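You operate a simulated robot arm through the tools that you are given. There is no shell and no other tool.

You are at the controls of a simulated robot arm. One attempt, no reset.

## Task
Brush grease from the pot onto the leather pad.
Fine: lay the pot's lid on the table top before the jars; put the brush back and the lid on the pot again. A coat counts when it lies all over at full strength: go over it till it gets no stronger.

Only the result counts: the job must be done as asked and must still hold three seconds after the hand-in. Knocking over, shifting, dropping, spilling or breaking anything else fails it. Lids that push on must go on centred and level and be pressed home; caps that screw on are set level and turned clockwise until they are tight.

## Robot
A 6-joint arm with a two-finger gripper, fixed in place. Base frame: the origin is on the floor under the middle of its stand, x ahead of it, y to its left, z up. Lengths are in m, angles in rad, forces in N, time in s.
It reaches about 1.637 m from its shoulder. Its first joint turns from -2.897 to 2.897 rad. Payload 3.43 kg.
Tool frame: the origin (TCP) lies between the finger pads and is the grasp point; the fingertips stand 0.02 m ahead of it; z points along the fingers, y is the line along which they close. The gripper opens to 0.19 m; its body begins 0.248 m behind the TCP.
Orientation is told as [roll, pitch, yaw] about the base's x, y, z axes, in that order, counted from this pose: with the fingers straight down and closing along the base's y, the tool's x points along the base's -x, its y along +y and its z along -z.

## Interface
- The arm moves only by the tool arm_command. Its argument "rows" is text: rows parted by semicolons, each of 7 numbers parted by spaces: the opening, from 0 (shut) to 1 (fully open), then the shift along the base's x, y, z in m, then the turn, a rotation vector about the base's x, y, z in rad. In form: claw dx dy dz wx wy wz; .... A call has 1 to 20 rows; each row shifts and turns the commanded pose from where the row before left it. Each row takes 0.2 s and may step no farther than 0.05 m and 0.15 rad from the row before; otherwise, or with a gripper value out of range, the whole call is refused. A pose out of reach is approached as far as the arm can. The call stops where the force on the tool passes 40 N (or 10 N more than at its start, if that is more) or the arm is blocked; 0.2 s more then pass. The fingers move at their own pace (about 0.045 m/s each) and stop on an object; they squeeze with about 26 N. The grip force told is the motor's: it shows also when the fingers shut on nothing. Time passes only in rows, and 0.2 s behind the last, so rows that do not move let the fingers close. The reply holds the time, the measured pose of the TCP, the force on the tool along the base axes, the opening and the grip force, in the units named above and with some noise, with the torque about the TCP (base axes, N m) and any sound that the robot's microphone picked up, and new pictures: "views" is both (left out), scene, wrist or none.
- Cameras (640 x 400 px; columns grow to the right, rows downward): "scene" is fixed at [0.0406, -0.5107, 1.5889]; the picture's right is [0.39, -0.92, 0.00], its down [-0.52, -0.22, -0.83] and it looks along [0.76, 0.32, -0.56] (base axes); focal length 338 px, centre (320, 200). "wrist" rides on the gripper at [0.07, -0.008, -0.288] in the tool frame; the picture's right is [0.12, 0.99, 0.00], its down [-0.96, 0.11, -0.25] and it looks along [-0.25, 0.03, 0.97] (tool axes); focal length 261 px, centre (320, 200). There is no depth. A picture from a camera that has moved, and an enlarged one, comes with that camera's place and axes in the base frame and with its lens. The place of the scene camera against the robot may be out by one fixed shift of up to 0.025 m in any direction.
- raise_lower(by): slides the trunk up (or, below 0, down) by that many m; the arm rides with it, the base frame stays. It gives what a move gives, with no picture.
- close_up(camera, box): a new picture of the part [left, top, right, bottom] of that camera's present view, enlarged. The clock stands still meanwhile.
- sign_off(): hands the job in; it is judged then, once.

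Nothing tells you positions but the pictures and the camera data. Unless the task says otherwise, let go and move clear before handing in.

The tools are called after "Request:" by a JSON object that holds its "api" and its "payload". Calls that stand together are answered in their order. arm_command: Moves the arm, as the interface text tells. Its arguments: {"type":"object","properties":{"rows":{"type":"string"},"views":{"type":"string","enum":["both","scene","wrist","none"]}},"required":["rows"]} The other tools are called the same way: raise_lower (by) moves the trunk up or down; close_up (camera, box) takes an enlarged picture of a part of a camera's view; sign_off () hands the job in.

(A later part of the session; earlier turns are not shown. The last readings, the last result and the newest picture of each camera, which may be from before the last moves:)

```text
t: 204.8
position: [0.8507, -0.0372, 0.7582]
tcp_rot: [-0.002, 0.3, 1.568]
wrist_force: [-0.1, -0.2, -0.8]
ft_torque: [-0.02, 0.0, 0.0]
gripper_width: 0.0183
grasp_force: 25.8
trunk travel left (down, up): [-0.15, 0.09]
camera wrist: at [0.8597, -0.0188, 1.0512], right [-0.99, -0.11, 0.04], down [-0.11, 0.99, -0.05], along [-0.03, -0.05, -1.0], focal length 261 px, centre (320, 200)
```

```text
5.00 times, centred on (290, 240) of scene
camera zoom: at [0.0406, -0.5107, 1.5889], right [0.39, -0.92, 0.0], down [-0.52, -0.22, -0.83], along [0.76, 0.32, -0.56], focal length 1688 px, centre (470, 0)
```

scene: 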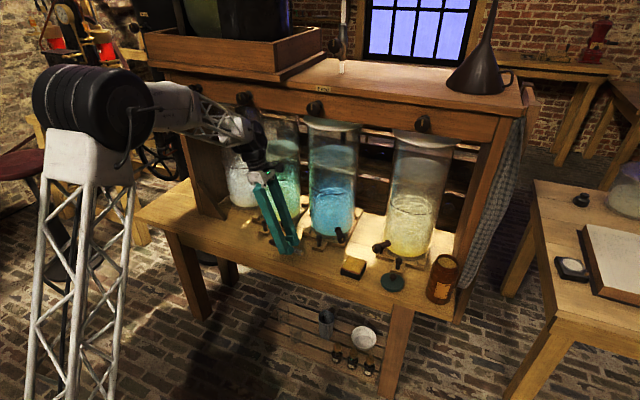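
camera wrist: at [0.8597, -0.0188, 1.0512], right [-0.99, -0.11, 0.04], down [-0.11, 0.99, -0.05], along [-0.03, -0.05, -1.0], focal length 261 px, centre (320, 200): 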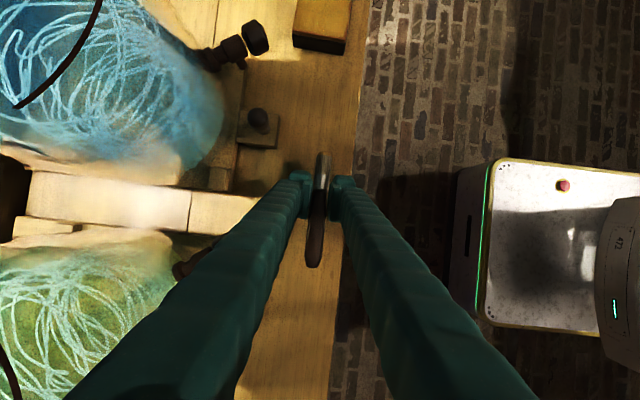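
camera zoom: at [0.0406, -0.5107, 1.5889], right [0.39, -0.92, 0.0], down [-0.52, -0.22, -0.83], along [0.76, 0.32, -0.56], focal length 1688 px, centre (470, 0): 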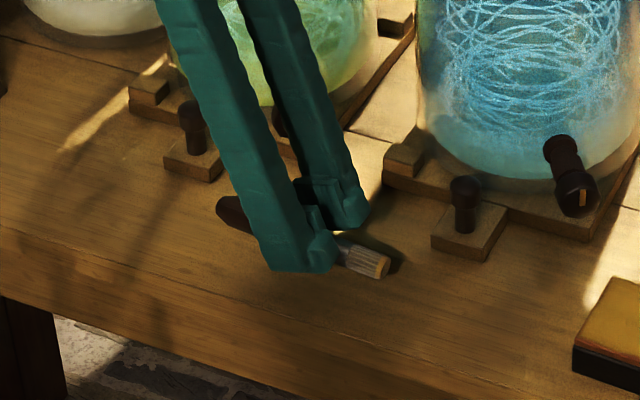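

Request:
{"api": "arm_command", "payload": {"rows": "0.0 0.004 0 -0.015 0 0 0; 0.0 0 0 -0.01 0 0 0; 0.0 0 0 -0.005 0 0 0; 0.0 0 0 0 0 0 0", "views": "none"}}

Request:
{"api": "arm_command", "payload": {"rows": "0.0 0 0 -0.001 0 0 0; 0.0 0 0 -0.001 0 0 0; 0.0 0 0 0 0 0 0", "views": "none"}}

```text
t: 205.8
position: [0.8566, -0.038, 0.7281]
tcp_rot: [0.0, 0.299, 1.569]
wrist_force: [0.3, 2.0, 11.8]
ft_torque: [-0.55, -0.03, 0.05]
gripper_width: 0.0183
grasp_force: 25.8
trunk travel left (down, up): [-0.15, 0.09]
```

```text
t: 206.6
position: [0.856, -0.0374, 0.7257]
tcp_rot: [-0.002, 0.301, 1.569]
wrist_force: [1.1, 5.0, 11.9]
ft_torque: [-0.53, -0.02, 0.02]
gripper_width: 0.0183
grasp_force: 25.9
trunk travel left (down, up): [-0.15, 0.09]
```

The bristle end touches first; the brush swivels flat in the grip as I lower the last couple of millimetres.

Request:
{"api": "arm_command", "payload": {"rows": "0.0 0 0 -0.001 0 0 0; 0.0 0 0 -0.0007 0 0 0; 0.0 0 0 0 0 0 0", "views": "wrist"}}

Request:
{"api": "close_up", "payload": {"camera": "scene", "box": [250, 220, 314, 270]}}

```text
t: 207.4
position: [0.8555, -0.0381, 0.7251]
tcp_rot: [-0.001, 0.299, 1.566]
wrist_force: [0.0, -1.2, 12.7]
ft_torque: [-0.6, -0.04, -0.01]
gripper_width: 0.0183
grasp_force: 26.2
trunk travel left (down, up): [-0.15, 0.09]
camera wrist: at [0.863, -0.0208, 1.0194], right [-0.99, -0.11, 0.03], down [-0.11, 0.99, -0.05], along [-0.03, -0.05, -1.0], focal length 261 px, centre (320, 200)
```

wrist: 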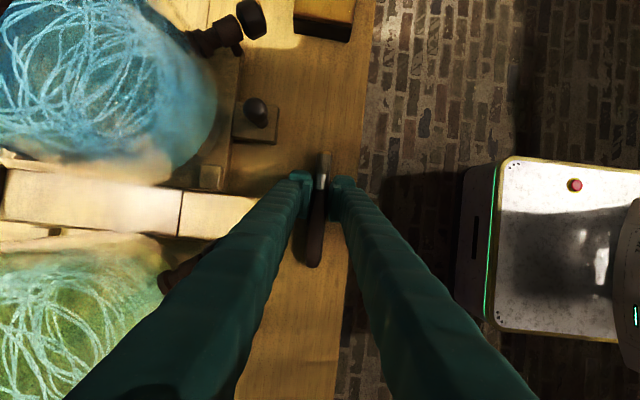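

```text
8.00 times, centred on (282, 245) of scene
camera zoom: at [0.0406, -0.5107, 1.5889], right [0.39, -0.92, 0.0], down [-0.52, -0.22, -0.83], along [0.76, 0.32, -0.56], focal length 2700 px, centre (624, -160)
```

zoom: 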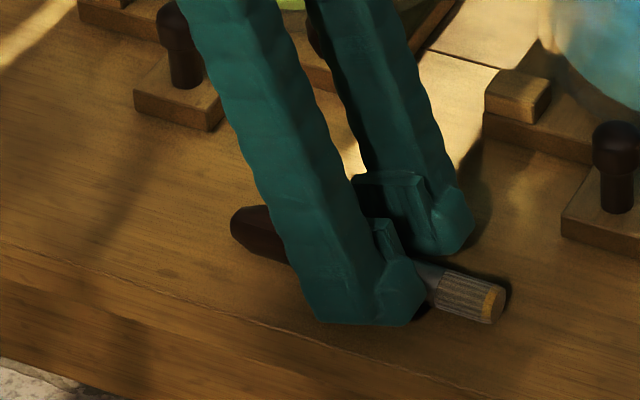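

Request:
{"api": "arm_command", "payload": {"rows": "0.0 0 0 -0.0012 0 0 0; 0.0 0 0 0 0 0 0; 0.03 0 0 0 0 0 0; 0.06 0 0 0 0 0 0; 0.1 0 0 0 0 0 0; 0.14 0 0 0 0 0 0; 0.18 0 0 0.001 0 0 0; 0.22 0 0 0.001 0 0 0; 0.22 0 0 0 0 0 0", "views": "both"}}

Request:
{"api": "close_up", "payload": {"camera": "scene", "box": [250, 220, 314, 270]}}

Request:
{"api": "close_up", "payload": {"camera": "wrist", "box": [250, 100, 390, 280]}}

```text
t: 209.4
position: [0.8561, -0.0378, 0.7267]
tcp_rot: [0.0, 0.299, 1.57]
wrist_force: [-0.6, 0.2, 0.4]
ft_torque: [0.01, 0.02, 0.0]
gripper_width: 0.0417
grasp_force: 0.1
trunk travel left (down, up): [-0.15, 0.09]
camera wrist: at [0.8641, -0.021, 1.0201], right [-0.99, -0.11, 0.03], down [-0.11, 0.99, -0.05], along [-0.03, -0.05, -1.0], focal length 261 px, centre (320, 200)
```

scene: 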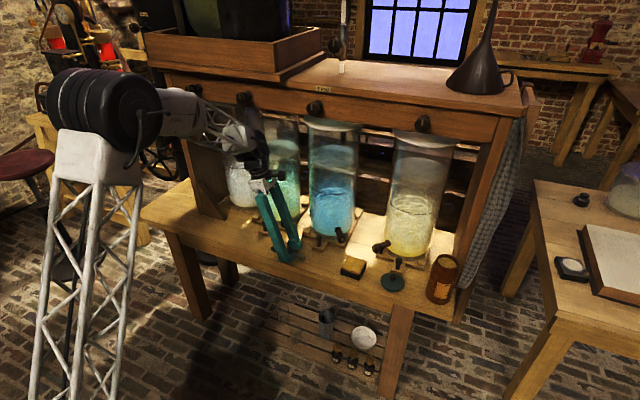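
wrist: 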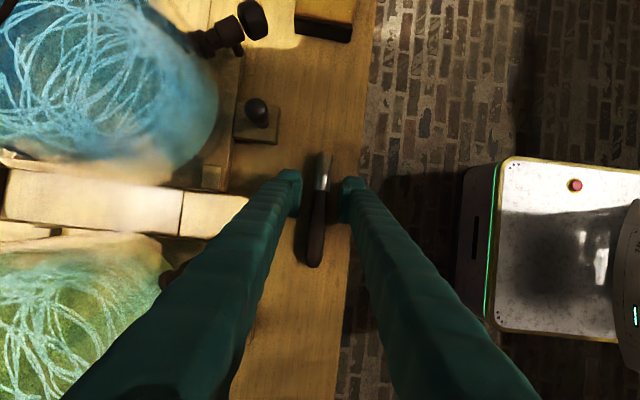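

```text
8.00 times, centred on (282, 245) of scene
camera zoom: at [0.0406, -0.5107, 1.5889], right [0.39, -0.92, 0.0], down [-0.52, -0.22, -0.83], along [0.76, 0.32, -0.56], focal length 2700 px, centre (624, -160)
```

zoom: 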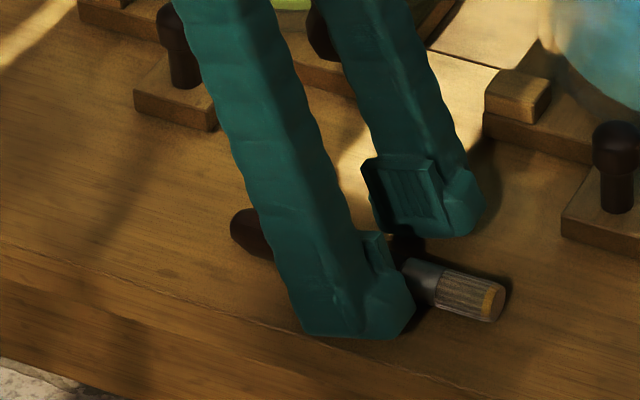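

```text
2.22 times, centred on (320, 190) of wrist
camera zoom: at [0.8641, -0.021, 1.0201], right [-0.99, -0.11, 0.03], down [-0.11, 0.99, -0.05], along [-0.03, -0.05, -1.0], focal length 579 px, centre (320, 222)
```

zoom: 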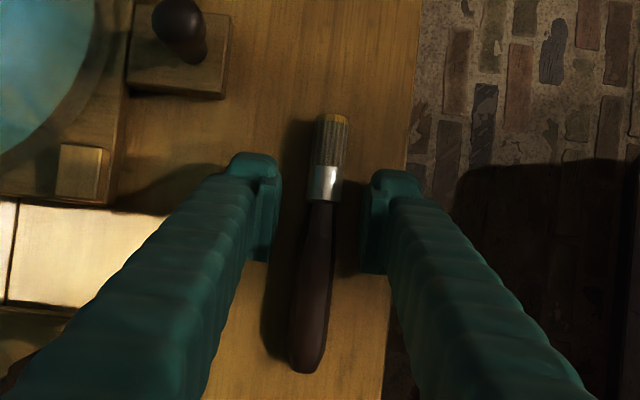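

The brush is back in its place. I retreat straight up a little, then out toward the robot.

Request:
{"api": "arm_command", "payload": {"rows": "0.22 0 0.005 0.018 0 0 0; 0.22 0 0.005 0.018 0 0 0; 0.22 -0.04 0 0 0 0 0; 0.22 -0.045 0 0 0 0 0; 0.22 -0.045 0 0 0 0 0; 0.22 -0.04 0 0 0 0 0; 0.22 0 0 0.04 0.15 0 0; 0.22 0 0 0.045 0.15 0 0; 0.22 0 0 0 0 0 0", "views": "both"}}

Request:
{"api": "close_up", "payload": {"camera": "scene", "box": [250, 220, 314, 270]}}

Request:
{"api": "close_up", "payload": {"camera": "scene", "box": [330, 230, 490, 310]}}

```text
t: 211.4
position: [0.6834, -0.0316, 0.8472]
tcp_rot: [-0.002, 0.001, 1.569]
wrist_force: [0.4, -0.2, -0.7]
ft_torque: [0.01, 0.04, -0.02]
gripper_width: 0.0417
grasp_force: 0.1
trunk travel left (down, up): [-0.15, 0.09]
camera wrist: at [0.6923, -0.1022, 1.1317], right [-0.99, -0.12, 0.0], down [-0.12, 0.96, 0.25], along [-0.03, 0.25, -0.97], focal length 261 px, centre (320, 200)
```

scene: 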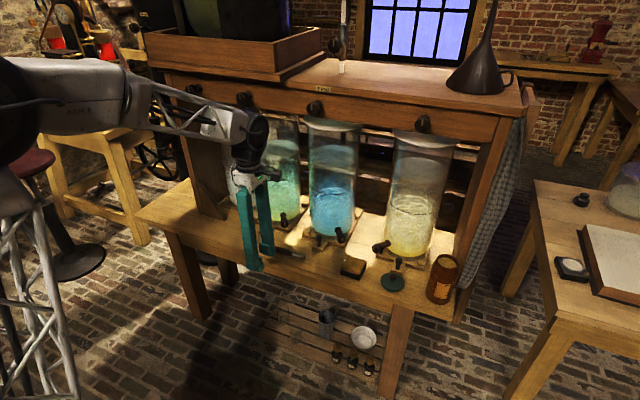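
wrist: 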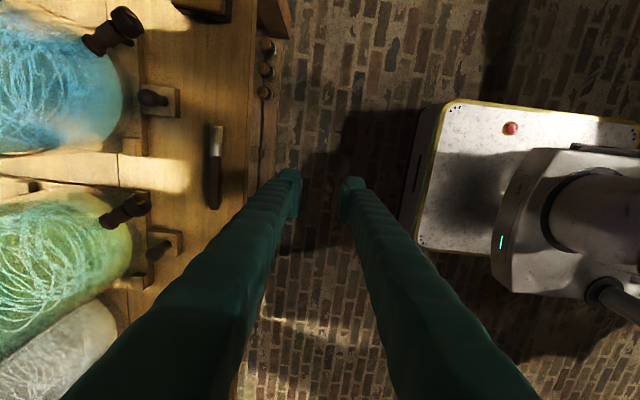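

```text
8.00 times, centred on (282, 245) of scene
camera zoom: at [0.0406, -0.5107, 1.5889], right [0.39, -0.92, 0.0], down [-0.52, -0.22, -0.83], along [0.76, 0.32, -0.56], focal length 2700 px, centre (624, -160)
```

zoom: 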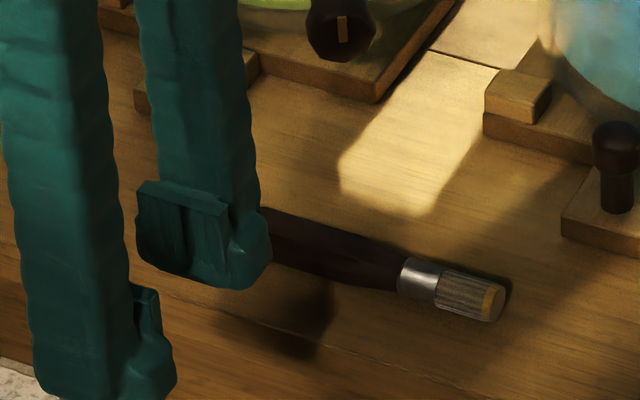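

```text
4.00 times, centred on (410, 270) of scene
camera zoom: at [0.0406, -0.5107, 1.5889], right [0.39, -0.92, 0.0], down [-0.52, -0.22, -0.83], along [0.76, 0.32, -0.56], focal length 1350 px, centre (-40, -80)
```

zoom: 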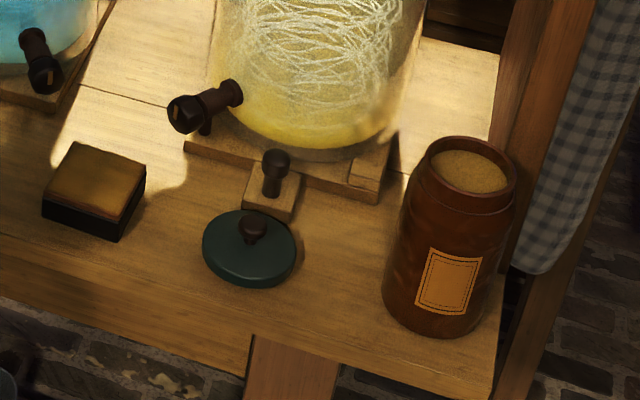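

Brush is back at its original spot. Next: return to the lid — yaw back, then pitch 0.6 rad and approach the knob.

Request:
{"api": "arm_command", "payload": {"rows": "0.3 0 -0.0349 0.012 0 0 -0.15; 0.3 0 -0.0349 0.012 0 0 -0.15; 0.3 0 -0.0349 0.012 0 0 -0.15; 0.3 0 -0.0349 0.012 0 0 -0.15; 0.3 0 -0.0349 0.012 0 0 -0.15; 0.3 0 -0.0349 0.012 0 0 -0.15; 0.3 0 -0.0349 0.012 0 0 -0.15; 0.3 0 -0.0349 0.012 0 0 -0.15; 0.3 0 -0.0349 0.012 0 0 -0.15; 0.3 0 -0.0349 0.012 0 0 -0.15; 0.3 0 -0.0349 0 0 0 -0.0708; 0.3 0.026 0 -0.02 0 -0.15 0; 0.3 0.026 0 -0.02 0 -0.15 0; 0.3 0.026 0 -0.025 0 -0.15 0; 0.3 0.026 0 -0.03 0 -0.15 0; 0.3 0 0 0 0 0 0", "views": "both"}}

Request:
{"api": "close_up", "payload": {"camera": "wrist", "box": [220, 60, 420, 185]}}

```text
t: 214.8
position: [0.7872, -0.4136, 0.8701]
tcp_rot: [0.0, -0.599, 0.0]
wrist_force: [0.4, -0.3, -0.5]
ft_torque: [0.04, 0.05, -0.04]
gripper_width: 0.0569
grasp_force: 0.0
trunk travel left (down, up): [-0.15, 0.09]
camera wrist: at [0.5662, -0.4222, 1.0655], right [-0.1, 0.99, -0.07], down [0.65, 0.12, 0.75], along [0.75, 0.03, -0.66], focal length 261 px, centre (320, 200)
```

scene: 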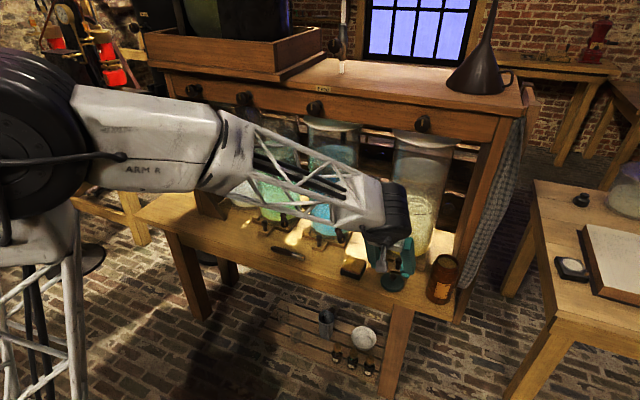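
wrist: 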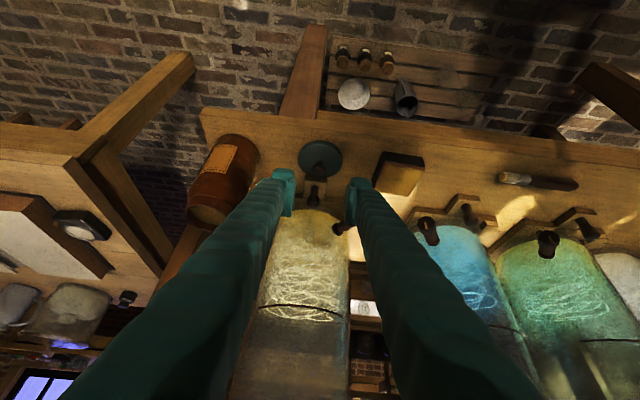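

```text
3.20 times, centred on (320, 122) of wrist
camera zoom: at [0.5662, -0.4222, 1.0655], right [-0.1, 0.99, -0.07], down [0.65, 0.12, 0.75], along [0.75, 0.03, -0.66], focal length 834 px, centre (320, 448)
```

zoom: 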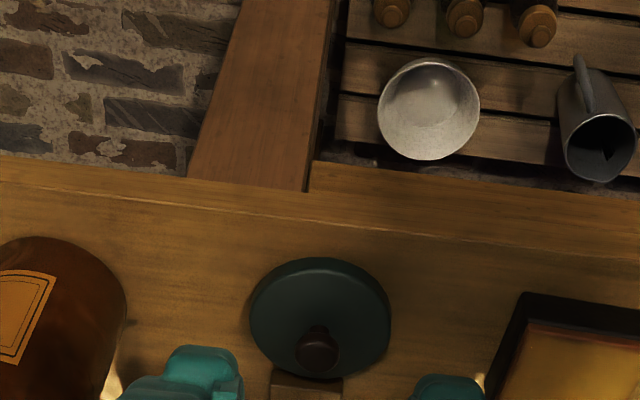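

Request:
{"api": "arm_command", "payload": {"rows": "0.3 0.002 -0.002 -0.0194 0 0 0; 0.3 0.023 0 -0.033 0 0 0; 0.3 0.023 0 -0.033 0 0 0; 0.3 0 0 0 0 0 0", "views": "wrist"}}

Request:
{"api": "close_up", "payload": {"camera": "wrist", "box": [260, 100, 380, 200]}}

```text
t: 215.8
position: [0.8376, -0.4131, 0.7848]
tcp_rot: [-0.001, -0.599, 0.0]
wrist_force: [0.1, 0.5, -0.7]
ft_torque: [0.0, -0.02, -0.02]
gripper_width: 0.0568
grasp_force: 0.1
trunk travel left (down, up): [-0.15, 0.09]
camera wrist: at [0.6167, -0.4229, 0.9804], right [-0.1, 0.99, -0.07], down [0.65, 0.12, 0.75], along [0.75, 0.03, -0.66], focal length 261 px, centre (320, 200)
```

wrist: 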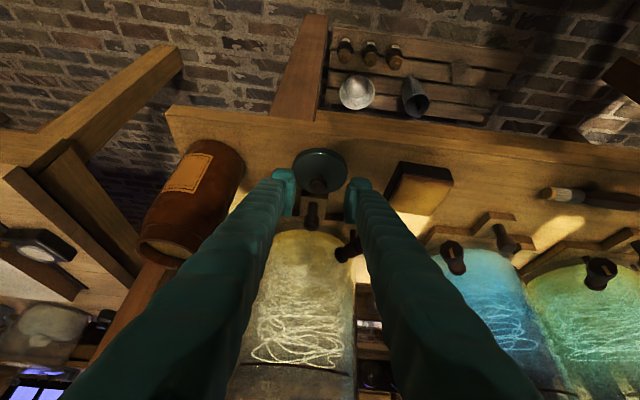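

```text
4.00 times, centred on (320, 150) of wrist
camera zoom: at [0.6167, -0.4229, 0.9804], right [-0.1, 0.99, -0.07], down [0.65, 0.12, 0.75], along [0.75, 0.03, -0.66], focal length 1043 px, centre (320, 400)
```

zoom: 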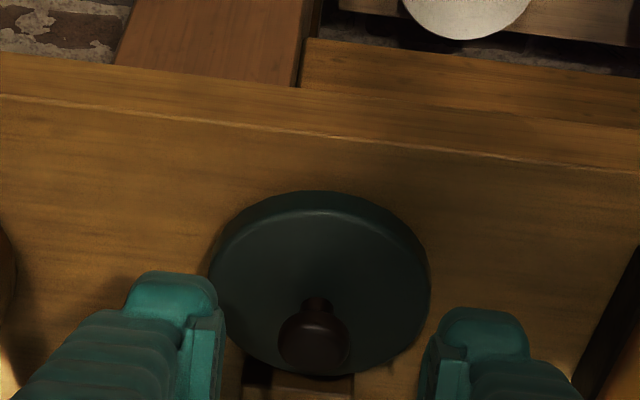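

Request:
{"api": "arm_command", "payload": {"rows": "0.3 0.014 -0.002 -0.019 0 0 0; 0.3 0.0135 0 -0.017 0 0 0; 0.3 0 0 0 0 0 0", "views": "wrist"}}

Request:
{"api": "close_up", "payload": {"camera": "wrist", "box": [260, 100, 380, 200]}}

Request:
{"api": "close_up", "payload": {"camera": "scene", "box": [360, 240, 440, 300]}}

```text
t: 216.6
position: [0.8648, -0.4167, 0.748]
tcp_rot: [0.0, -0.599, -0.002]
wrist_force: [-0.1, -0.2, 0.1]
ft_torque: [0.02, 0.01, 0.0]
gripper_width: 0.0567
grasp_force: 0.1
trunk travel left (down, up): [-0.15, 0.09]
camera wrist: at [0.6443, -0.4245, 0.9437], right [-0.1, 0.99, -0.07], down [0.65, 0.11, 0.75], along [0.75, 0.03, -0.66], focal length 261 px, centre (320, 200)
```

wrist: 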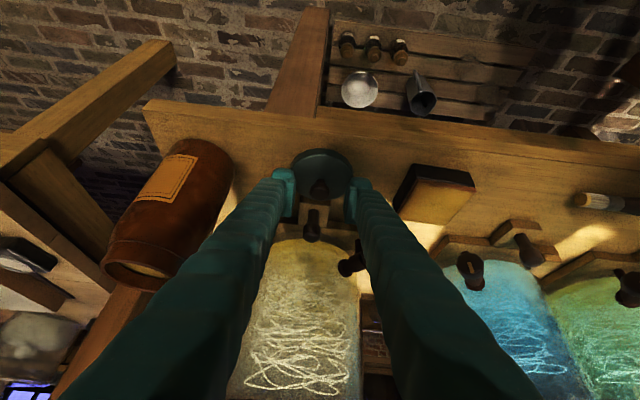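

```text
4.00 times, centred on (320, 150) of wrist
camera zoom: at [0.6443, -0.4245, 0.9437], right [-0.1, 0.99, -0.07], down [0.65, 0.11, 0.75], along [0.75, 0.03, -0.66], focal length 1043 px, centre (320, 400)
```

zoom: 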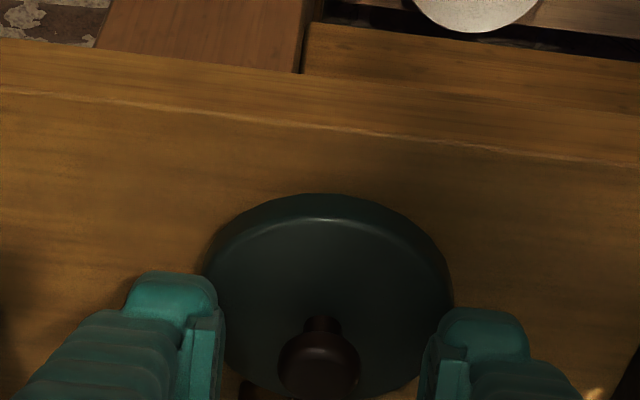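

```text
6.67 times, centred on (400, 270) of scene
camera zoom: at [0.0406, -0.5107, 1.5889], right [0.39, -0.92, 0.0], down [-0.52, -0.22, -0.83], along [0.76, 0.32, -0.56], focal length 2250 px, centre (-213, -267)
```

zoom: 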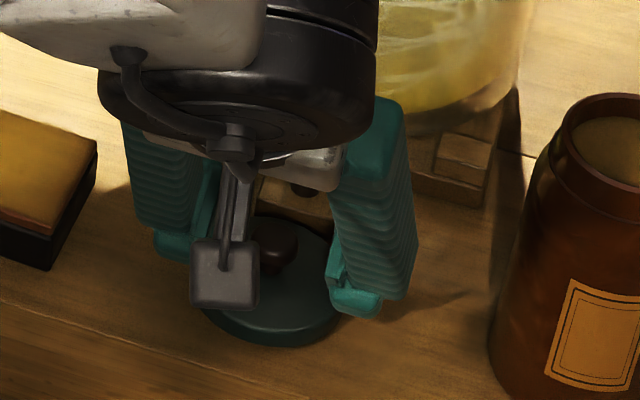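

Request:
{"api": "arm_command", "payload": {"rows": "0.3 -0.0005 0 -0.0025 0 0 0; 0.3 0 0 0 0 0 0; 0.2 0 0 0 0 0 0; 0.1 0 0 0 0 0 0; 0.0 0 0 0 0 0 0; 0.0 0 0 0 0 0 0; 0.0 0 0 0 0 0 0", "views": "wrist"}}

Request:
{"api": "close_up", "payload": {"camera": "wrist", "box": [260, 100, 380, 200]}}

```text
t: 218.2
position: [0.865, -0.4149, 0.746]
tcp_rot: [0.0, -0.599, 0.0]
wrist_force: [2.1, -0.4, 15.0]
ft_torque: [0.02, -0.03, -0.02]
gripper_width: 0.0205
grasp_force: 26.1
trunk travel left (down, up): [-0.15, 0.09]
camera wrist: at [0.6442, -0.4239, 0.9425], right [-0.1, 0.99, -0.07], down [0.65, 0.12, 0.75], along [0.75, 0.03, -0.66], focal length 261 px, centre (320, 200)
```

wrist: 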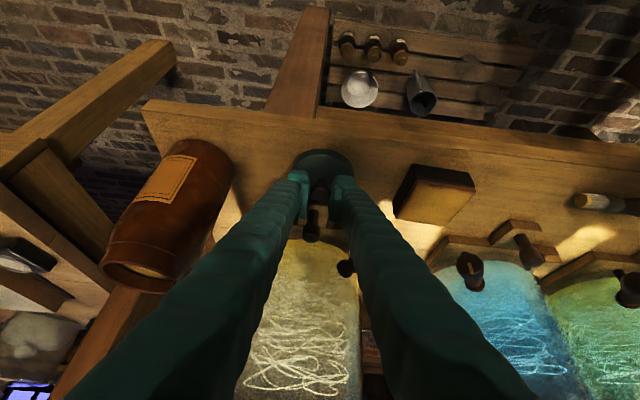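

```text
4.00 times, centred on (320, 150) of wrist
camera zoom: at [0.6442, -0.4239, 0.9425], right [-0.1, 0.99, -0.07], down [0.65, 0.12, 0.75], along [0.75, 0.03, -0.66], focal length 1043 px, centre (320, 400)
```

zoom: 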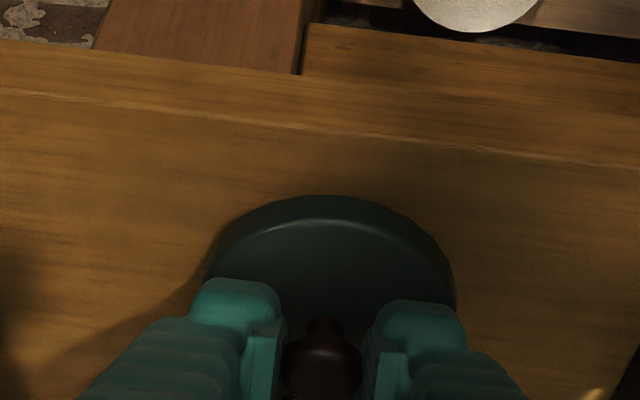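

Knob gripped again (0.0205). I lift and check the lid is level.

Request:
{"api": "arm_command", "payload": {"rows": "0.0 0 0 0.003 0 0 0; 0.0 0 0 0.005 0 0 0; 0.0 0 0 0.01 0 0 0; 0.0 0 0 0.03 0 0 0; 0.0 0 0 0.04 0 0 0; 0.0 0 0 0.04 0 0 0; 0.0 0 0 0 0 0 0", "views": "both"}}

Request:
{"api": "close_up", "payload": {"camera": "scene", "box": [340, 190, 468, 300]}}

Request:
{"api": "close_up", "payload": {"camera": "wrist", "box": [260, 100, 380, 200]}}

```text
t: 219.8
position: [0.8625, -0.4166, 0.8798]
tcp_rot: [-0.001, -0.6, -0.003]
wrist_force: [0.3, -0.1, -0.8]
ft_torque: [-0.01, 0.03, 0.0]
gripper_width: 0.0203
grasp_force: 26.2
trunk travel left (down, up): [-0.15, 0.09]
camera wrist: at [0.6427, -0.4254, 1.0743], right [-0.1, 0.99, -0.07], down [0.65, 0.11, 0.75], along [0.75, 0.03, -0.66], focal length 261 px, centre (320, 200)
```

scene: 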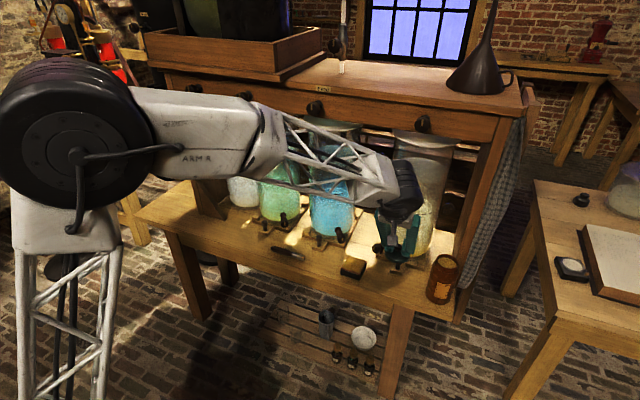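
wrist: 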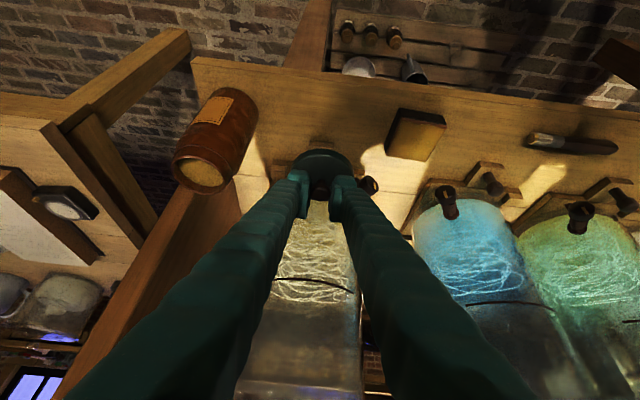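

```text
3.64 times, centred on (404, 245) of scene
camera zoom: at [0.0406, -0.5107, 1.5889], right [0.39, -0.92, 0.0], down [-0.52, -0.22, -0.83], along [0.76, 0.32, -0.56], focal length 1227 px, centre (14, 36)
```

zoom: 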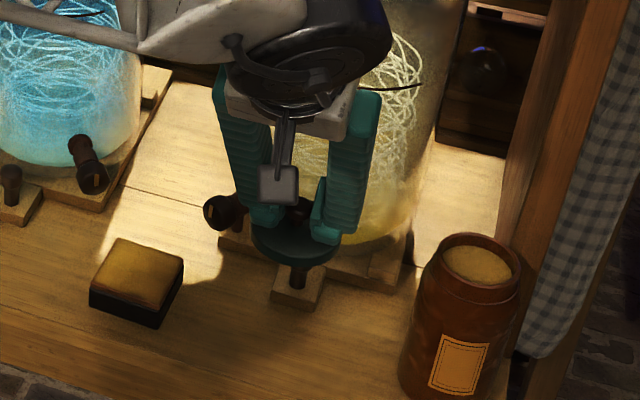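

```text
4.00 times, centred on (320, 150) of wrist
camera zoom: at [0.6427, -0.4254, 1.0743], right [-0.1, 0.99, -0.07], down [0.65, 0.11, 0.75], along [0.75, 0.03, -0.66], focal length 1043 px, centre (320, 400)
```

zoom: 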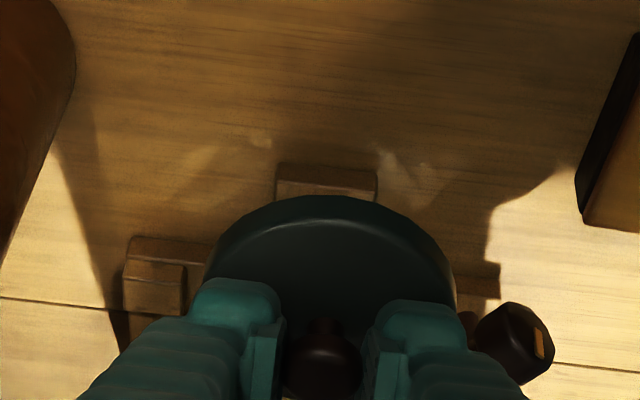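

The lid is level in the grip. I raise it to the same carrying height as before so I can compare the pot's position directly with the earlier picture.

Request:
{"api": "arm_command", "payload": {"rows": "0.0 0 -0.001 0.042 0 0 0; 0.0 0 0 0.042 0 0 0; 0.0 0 0 0.04 0 0 0; 0.0 0 0 0 0 0 0", "views": "wrist"}}

Request:
{"api": "close_up", "payload": {"camera": "wrist", "box": [180, 60, 380, 200]}}

Request:
{"api": "close_up", "payload": {"camera": "scene", "box": [340, 160, 500, 310]}}

```text
t: 220.8
position: [0.8619, -0.4155, 1.0032]
tcp_rot: [0.001, -0.599, -0.001]
wrist_force: [-0.7, -0.5, -0.1]
ft_torque: [0.01, -0.01, 0.01]
gripper_width: 0.0206
grasp_force: 25.4
trunk travel left (down, up): [-0.15, 0.09]
camera wrist: at [0.641, -0.4243, 1.1976], right [-0.1, 0.99, -0.07], down [0.65, 0.12, 0.75], along [0.75, 0.03, -0.66], focal length 261 px, centre (320, 200)
```

wrist: 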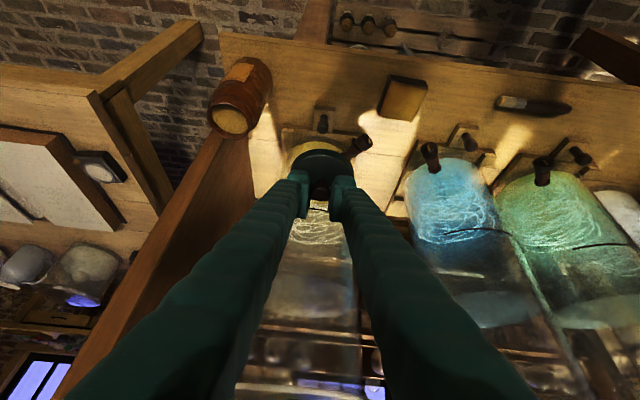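

```text
2.86 times, centred on (280, 130) of wrist
camera zoom: at [0.641, -0.4243, 1.1976], right [-0.1, 0.99, -0.07], down [0.65, 0.12, 0.75], along [0.75, 0.03, -0.66], focal length 745 px, centre (434, 400)
```

zoom: 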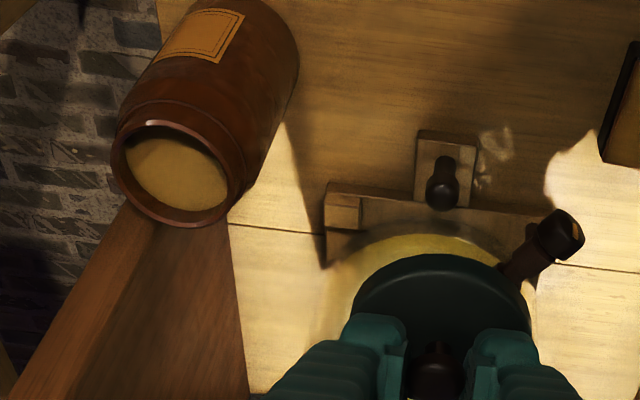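

```text
2.67 times, centred on (420, 235) of scene
camera zoom: at [0.0406, -0.5107, 1.5889], right [0.39, -0.92, 0.0], down [-0.52, -0.22, -0.83], along [0.76, 0.32, -0.56], focal length 900 px, centre (53, 107)
```

zoom: 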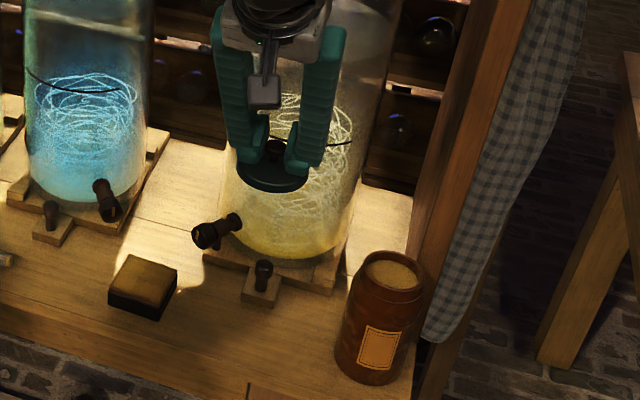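

Request:
{"api": "close_up", "payload": {"camera": "wrist", "box": [260, 100, 380, 200]}}

Request:
{"api": "close_up", "payload": {"camera": "scene", "box": [380, 190, 440, 240]}}

```text
4.00 times, centred on (320, 150) of wrist
camera zoom: at [0.641, -0.4243, 1.1976], right [-0.1, 0.99, -0.07], down [0.65, 0.12, 0.75], along [0.75, 0.03, -0.66], focal length 1043 px, centre (320, 400)
```

zoom: 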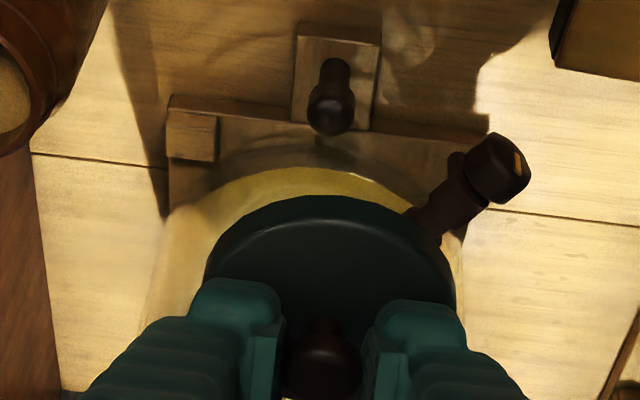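

```text
8.00 times, centred on (410, 215) of scene
camera zoom: at [0.0406, -0.5107, 1.5889], right [0.39, -0.92, 0.0], down [-0.52, -0.22, -0.83], along [0.76, 0.32, -0.56], focal length 2700 px, centre (-400, 80)
```

zoom: 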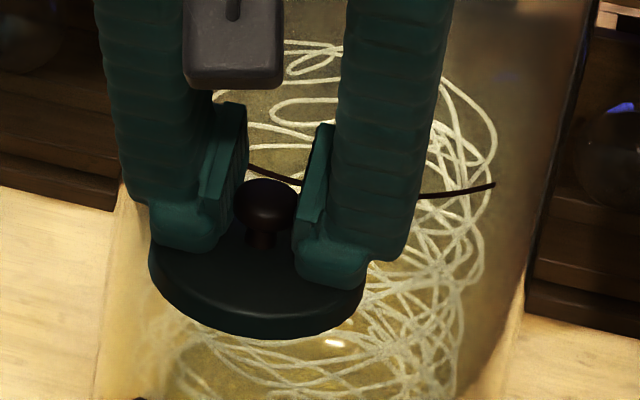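

Request:
{"api": "close_up", "payload": {"camera": "wrist", "box": [290, 160, 350, 210]}}

```text
8.00 times, centred on (320, 185) of wrist
camera zoom: at [0.641, -0.4243, 1.1976], right [-0.1, 0.99, -0.07], down [0.65, 0.12, 0.75], along [0.75, 0.03, -0.66], focal length 2085 px, centre (320, 320)
```

zoom: 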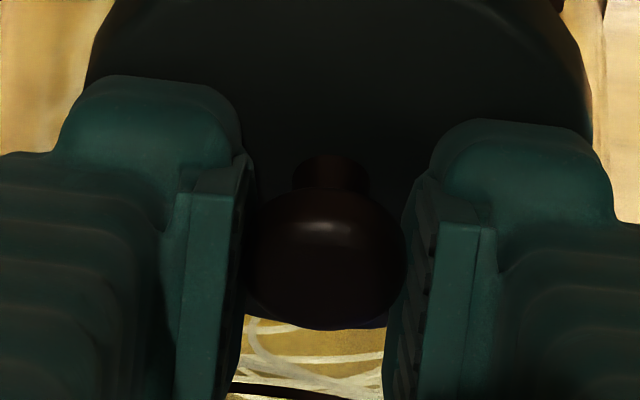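

The pot has not moved. The lid sits about 3 mm nearer the robot relative to the TCP than in the first grip, so I aim TCP x ≈ 0.877. I move above the pot and compare with the original pictures.

Request:
{"api": "arm_command", "payload": {"rows": "0.0 0.004 -0.038 0 0 0 0; 0.0 0.004 -0.038 0 0 0 0; 0.0 0.004 -0.038 0 0 0 0; 0.0 0.003 -0.0335 0 0 0 0; 0.0 0 0 0 0 0 0; 0.0 0 0 -0.04 0 0 0; 0.0 0 0 -0.036 0 0 0; 0.0 0 0 0 0 0 0", "views": "both"}}

Request:
{"api": "close_up", "payload": {"camera": "scene", "box": [412, 230, 492, 290]}}

Request:
{"api": "close_up", "payload": {"camera": "wrist", "box": [260, 100, 380, 200]}}

```text
t: 222.6
position: [0.879, -0.566, 0.925]
tcp_rot: [0.0, -0.598, -0.002]
wrist_force: [-0.3, -0.3, -0.6]
ft_torque: [0.0, -0.03, 0.01]
gripper_width: 0.0206
grasp_force: 25.7
trunk travel left (down, up): [-0.15, 0.09]
camera wrist: at [0.6587, -0.5748, 1.1194], right [-0.1, 0.99, -0.07], down [0.65, 0.12, 0.75], along [0.75, 0.03, -0.66], focal length 261 px, centre (320, 200)
```

scene: 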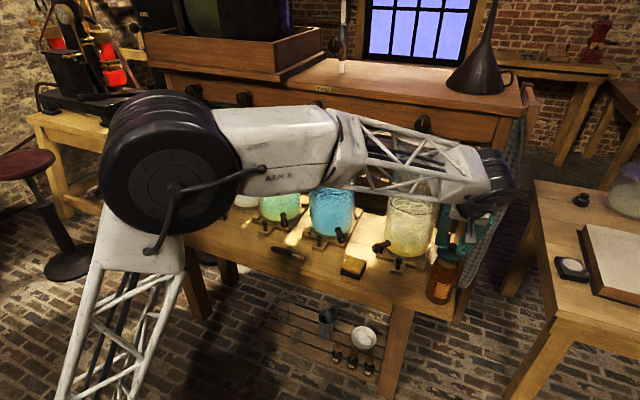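
wrist: 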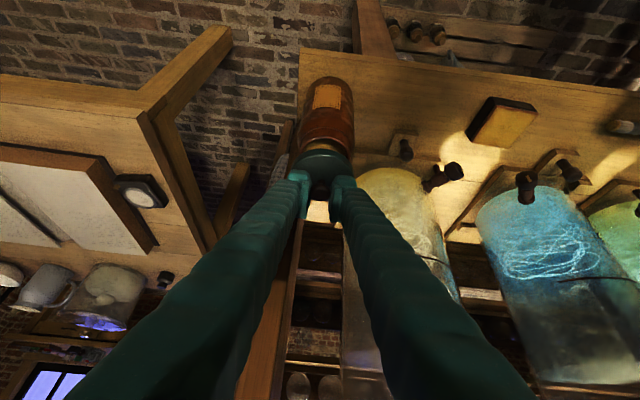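

```text
6.67 times, centred on (452, 260) of scene
camera zoom: at [0.0406, -0.5107, 1.5889], right [0.39, -0.92, 0.0], down [-0.52, -0.22, -0.83], along [0.76, 0.32, -0.56], focal length 2250 px, centre (-560, -200)
```

zoom: 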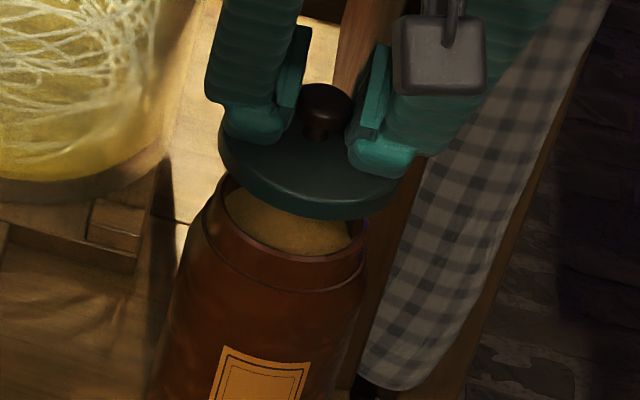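

```text
4.00 times, centred on (320, 150) of wrist
camera zoom: at [0.6587, -0.5748, 1.1194], right [-0.1, 0.99, -0.07], down [0.65, 0.12, 0.75], along [0.75, 0.03, -0.66], focal length 1043 px, centre (320, 400)
```

zoom: 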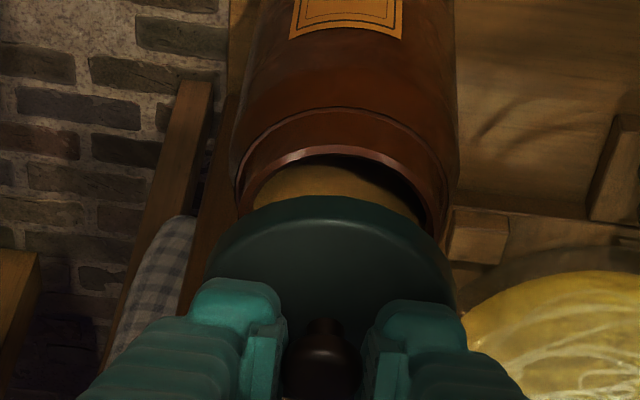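

Request:
{"api": "arm_command", "payload": {"rows": "0.0 -0.002 0.001 -0.01 0 0 0; 0.0 0 0 -0.007 0 0 0; 0.0 0 0 0 0 0 0", "views": "both"}}

Request:
{"api": "close_up", "payload": {"camera": "scene", "box": [412, 230, 492, 290]}}

Request:
{"api": "close_up", "payload": {"camera": "wrist", "box": [260, 100, 380, 200]}}

```text
t: 223.4
position: [0.8784, -0.5641, 0.9064]
tcp_rot: [0.0, -0.599, 0.002]
wrist_force: [-0.3, -1.0, -0.1]
ft_torque: [-0.01, 0.0, 0.02]
gripper_width: 0.0208
grasp_force: 26.2
trunk travel left (down, up): [-0.15, 0.09]
camera wrist: at [0.658, -0.5735, 1.1019], right [-0.1, 0.99, -0.07], down [0.65, 0.11, 0.75], along [0.75, 0.03, -0.66], focal length 261 px, centre (320, 200)
```

scene: 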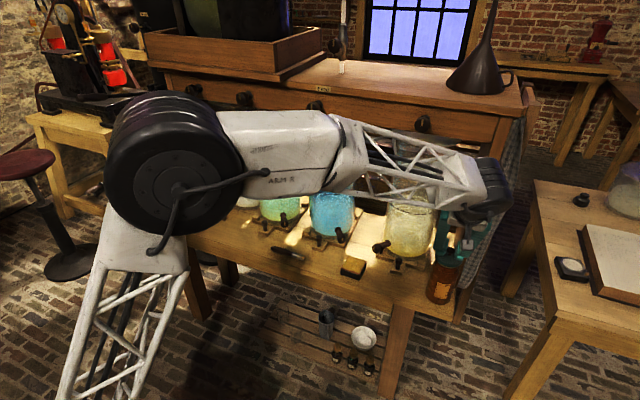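
wrist: 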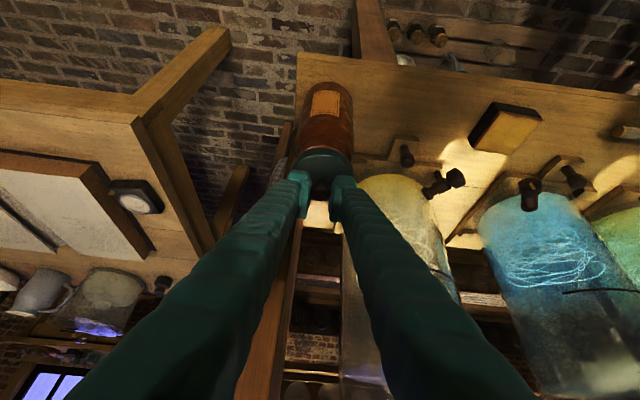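

```text
6.67 times, centred on (452, 260) of scene
camera zoom: at [0.0406, -0.5107, 1.5889], right [0.39, -0.92, 0.0], down [-0.52, -0.22, -0.83], along [0.76, 0.32, -0.56], focal length 2250 px, centre (-560, -200)
```

zoom: 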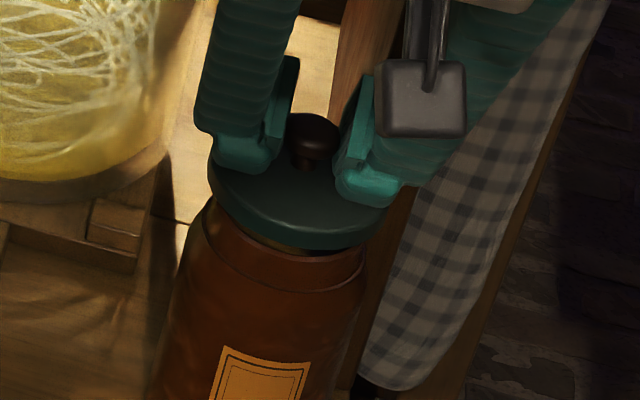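

```text
4.00 times, centred on (320, 150) of wrist
camera zoom: at [0.658, -0.5735, 1.1019], right [-0.1, 0.99, -0.07], down [0.65, 0.11, 0.75], along [0.75, 0.03, -0.66], focal length 1043 px, centre (320, 400)
```

zoom: 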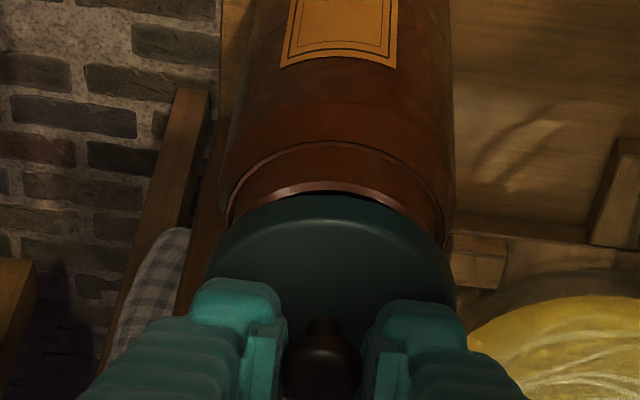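

Image comparison with the moment of removal shows the lid within about 1 mm of the pot axis. I lower it in small steps.

Request:
{"api": "arm_command", "payload": {"rows": "0.0 0.0005 0.0005 -0.002 0 0 0; 0.0 0 0 -0.002 0 0 0; 0.0 0 0 -0.001 0 0 0; 0.0 0 0 0 0 0 0", "views": "none"}}

Request:
{"api": "arm_command", "payload": {"rows": "0.0 0 0 -0.001 0 0 0; 0.0 0 0 -0.001 0 0 0; 0.0 0 0 0 0 0 0", "views": "none"}}

```text
t: 224.4
position: [0.8783, -0.5631, 0.9021]
tcp_rot: [0.0, -0.599, -0.002]
wrist_force: [-0.8, 0.0, -0.7]
ft_torque: [-0.03, -0.01, 0.0]
gripper_width: 0.0207
grasp_force: 25.7
trunk travel left (down, up): [-0.15, 0.09]
```

```text
t: 225.2
position: [0.8777, -0.5639, 0.9]
tcp_rot: [-0.002, -0.598, 0.0]
wrist_force: [-0.3, 0.1, -0.8]
ft_torque: [-0.03, -0.02, -0.04]
gripper_width: 0.0209
grasp_force: 25.6
trunk travel left (down, up): [-0.15, 0.09]
```

Request:
{"api": "arm_command", "payload": {"rows": "0.0 0 0 -0.001 0 0 0; 0.0 0 0 -0.001 0 0 0; 0.0 0 0 0 0 0 0", "views": "none"}}

Request:
{"api": "close_up", "payload": {"camera": "scene", "box": [412, 230, 492, 290]}}

Request:
{"api": "close_up", "payload": {"camera": "wrist", "box": [260, 100, 380, 200]}}

```text
t: 226.0
position: [0.8782, -0.5623, 0.8969]
tcp_rot: [-0.001, -0.599, 0.0]
wrist_force: [0.2, -0.8, -0.2]
ft_torque: [-0.02, 0.05, -0.01]
gripper_width: 0.0208
grasp_force: 26.0
trunk travel left (down, up): [-0.15, 0.09]
```

```text
6.67 times, centred on (452, 260) of scene
camera zoom: at [0.0406, -0.5107, 1.5889], right [0.39, -0.92, 0.0], down [-0.52, -0.22, -0.83], along [0.76, 0.32, -0.56], focal length 2250 px, centre (-560, -200)
```

zoom: 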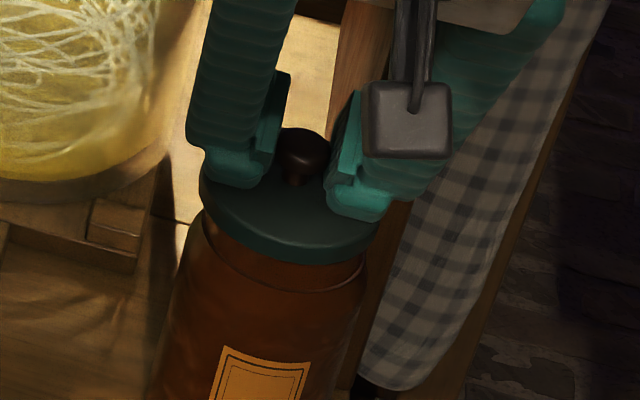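

```text
4.00 times, centred on (320, 150) of wrist
camera zoom: at [0.6574, -0.5715, 1.0929], right [-0.1, 0.99, -0.07], down [0.65, 0.11, 0.75], along [0.75, 0.03, -0.66], focal length 1043 px, centre (320, 400)
```

zoom: 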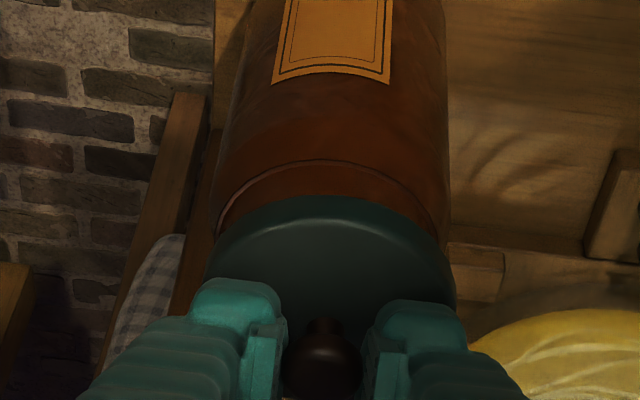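

Request:
{"api": "arm_command", "payload": {"rows": "0.0 0 0 -0.001 0 0 0; 0.0 0 0 0 0 0 0", "views": "none"}}

Request:
{"api": "arm_command", "payload": {"rows": "0.0 0 0 -0.001 0 0 0; 0.0 0 0 0 0 0 0", "views": "none"}}

```text
t: 226.6
position: [0.8785, -0.5625, 0.8966]
tcp_rot: [0.0, -0.6, 0.0]
wrist_force: [-2.1, -1.6, -0.8]
ft_torque: [-0.02, 0.02, 0.01]
gripper_width: 0.0206
grasp_force: 25.9
trunk travel left (down, up): [-0.15, 0.09]
```

```text
t: 227.2
position: [0.879, -0.5624, 0.8976]
tcp_rot: [-0.001, -0.601, -0.001]
wrist_force: [-0.9, -0.5, -1.0]
ft_torque: [-0.06, 0.02, -0.01]
gripper_width: 0.021
grasp_force: 26.2
trunk travel left (down, up): [-0.15, 0.09]
```

Request:
{"api": "arm_command", "payload": {"rows": "0.0 0 0 -0.001 0 0 0; 0.0 0 0 0 0 0 0", "views": "none"}}

Request:
{"api": "arm_command", "payload": {"rows": "0.0 0 0 -0.001 0 0 0; 0.0 0 0 0 0 0 0", "views": "none"}}

```text
t: 227.8
position: [0.8788, -0.5634, 0.8949]
tcp_rot: [0.001, -0.602, 0.001]
wrist_force: [-2.3, -1.5, 1.8]
ft_torque: [-0.04, 0.13, 0.01]
gripper_width: 0.0206
grasp_force: 26.0
trunk travel left (down, up): [-0.15, 0.09]
```

```text
t: 228.4
position: [0.8786, -0.5634, 0.8947]
tcp_rot: [0.002, -0.6, 0.0]
wrist_force: [-0.1, -2.5, 6.6]
ft_torque: [-0.07, 0.23, 0.07]
gripper_width: 0.0207
grasp_force: 26.3
trunk travel left (down, up): [-0.15, 0.09]
```

Request:
{"api": "close_up", "payload": {"camera": "scene", "box": [420, 240, 476, 282]}}

Request:
{"api": "close_up", "payload": {"camera": "wrist", "box": [280, 120, 360, 190]}}

```text
9.52 times, centred on (448, 261) of scene
camera zoom: at [0.0406, -0.5107, 1.5889], right [0.39, -0.92, 0.0], down [-0.52, -0.22, -0.83], along [0.76, 0.32, -0.56], focal length 3214 px, centre (-899, -381)
```

zoom: 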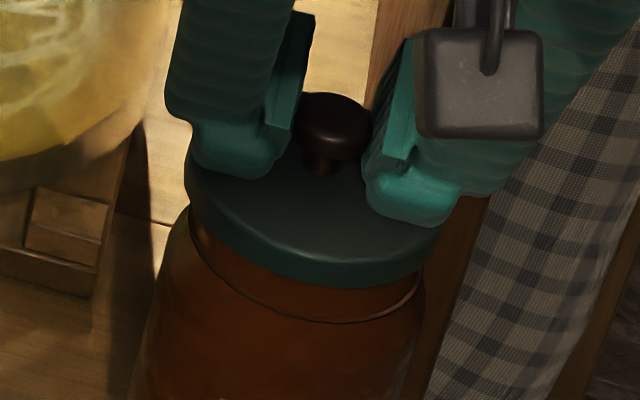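

```text
5.71 times, centred on (320, 155) of wrist
camera zoom: at [0.6575, -0.5714, 1.0906], right [-0.1, 0.99, -0.07], down [0.65, 0.12, 0.75], along [0.75, 0.03, -0.66], focal length 1489 px, centre (320, 457)
```

zoom: 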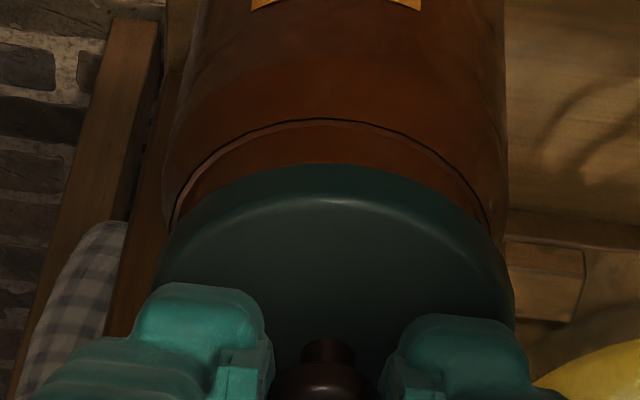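

Request:
{"api": "close_up", "payload": {"camera": "scene", "box": [400, 230, 496, 320]}}

Request:
{"api": "close_up", "payload": {"camera": "wrist", "box": [260, 100, 380, 200]}}

```text
4.44 times, centred on (448, 275) of scene
camera zoom: at [0.0406, -0.5107, 1.5889], right [0.39, -0.92, 0.0], down [-0.52, -0.22, -0.83], along [0.76, 0.32, -0.56], focal length 1500 px, centre (-249, -133)
```

zoom: 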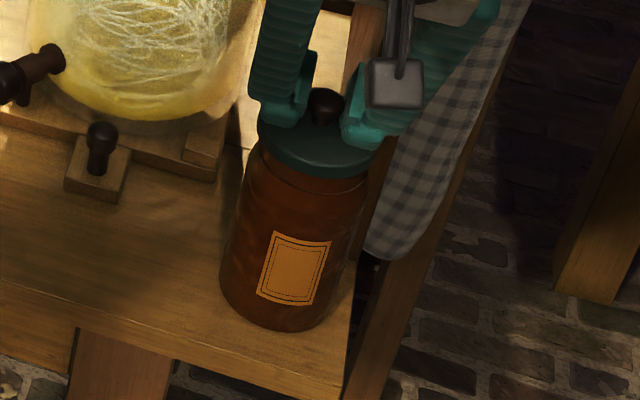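

```text
4.00 times, centred on (320, 150) of wrist
camera zoom: at [0.6575, -0.5714, 1.0906], right [-0.1, 0.99, -0.07], down [0.65, 0.12, 0.75], along [0.75, 0.03, -0.66], focal length 1043 px, centre (320, 400)
```

zoom: 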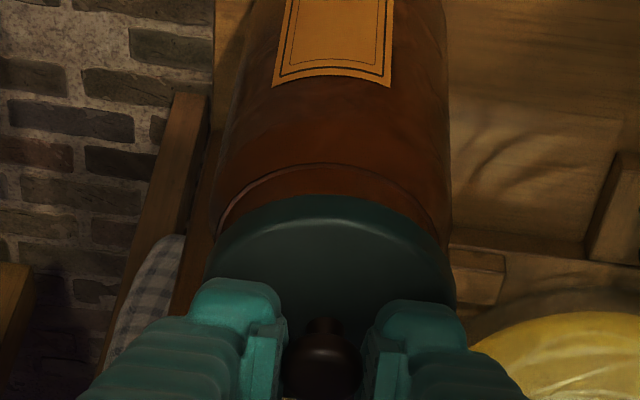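

The near side of the lid's plug touches the rim first (torque), i.e. the lid is about 2–3 mm too near the robot. I lift slightly, shift +x, and try again.

Request:
{"api": "arm_command", "payload": {"rows": "0.0 0 0 0.004 0 0 0; 0.0 0.0025 -0.0007 0.001 0 0 0; 0.0 0 0 0 0 0 0; 0.0 0 0 -0.002 0 0 0; 0.0 0 0 -0.002 0 0 0; 0.0 0 0 0 0 0 0", "views": "none"}}

Request:
{"api": "arm_command", "payload": {"rows": "0.0 0 0 -0.001 0 0 0; 0.0 0 0 0 0 0 0", "views": "none"}}

```text
t: 229.8
position: [0.8802, -0.5647, 0.8955]
tcp_rot: [0.0, -0.599, 0.0]
wrist_force: [-2.0, -0.9, 0.4]
ft_torque: [-0.02, 0.14, -0.02]
gripper_width: 0.0205
grasp_force: 25.7
trunk travel left (down, up): [-0.15, 0.09]
```

```text
t: 230.4
position: [0.8802, -0.5645, 0.8953]
tcp_rot: [0.001, -0.599, 0.0]
wrist_force: [-4.4, 0.0, 6.0]
ft_torque: [-0.09, 0.34, 0.0]
gripper_width: 0.0205
grasp_force: 26.3
trunk travel left (down, up): [-0.15, 0.09]
```

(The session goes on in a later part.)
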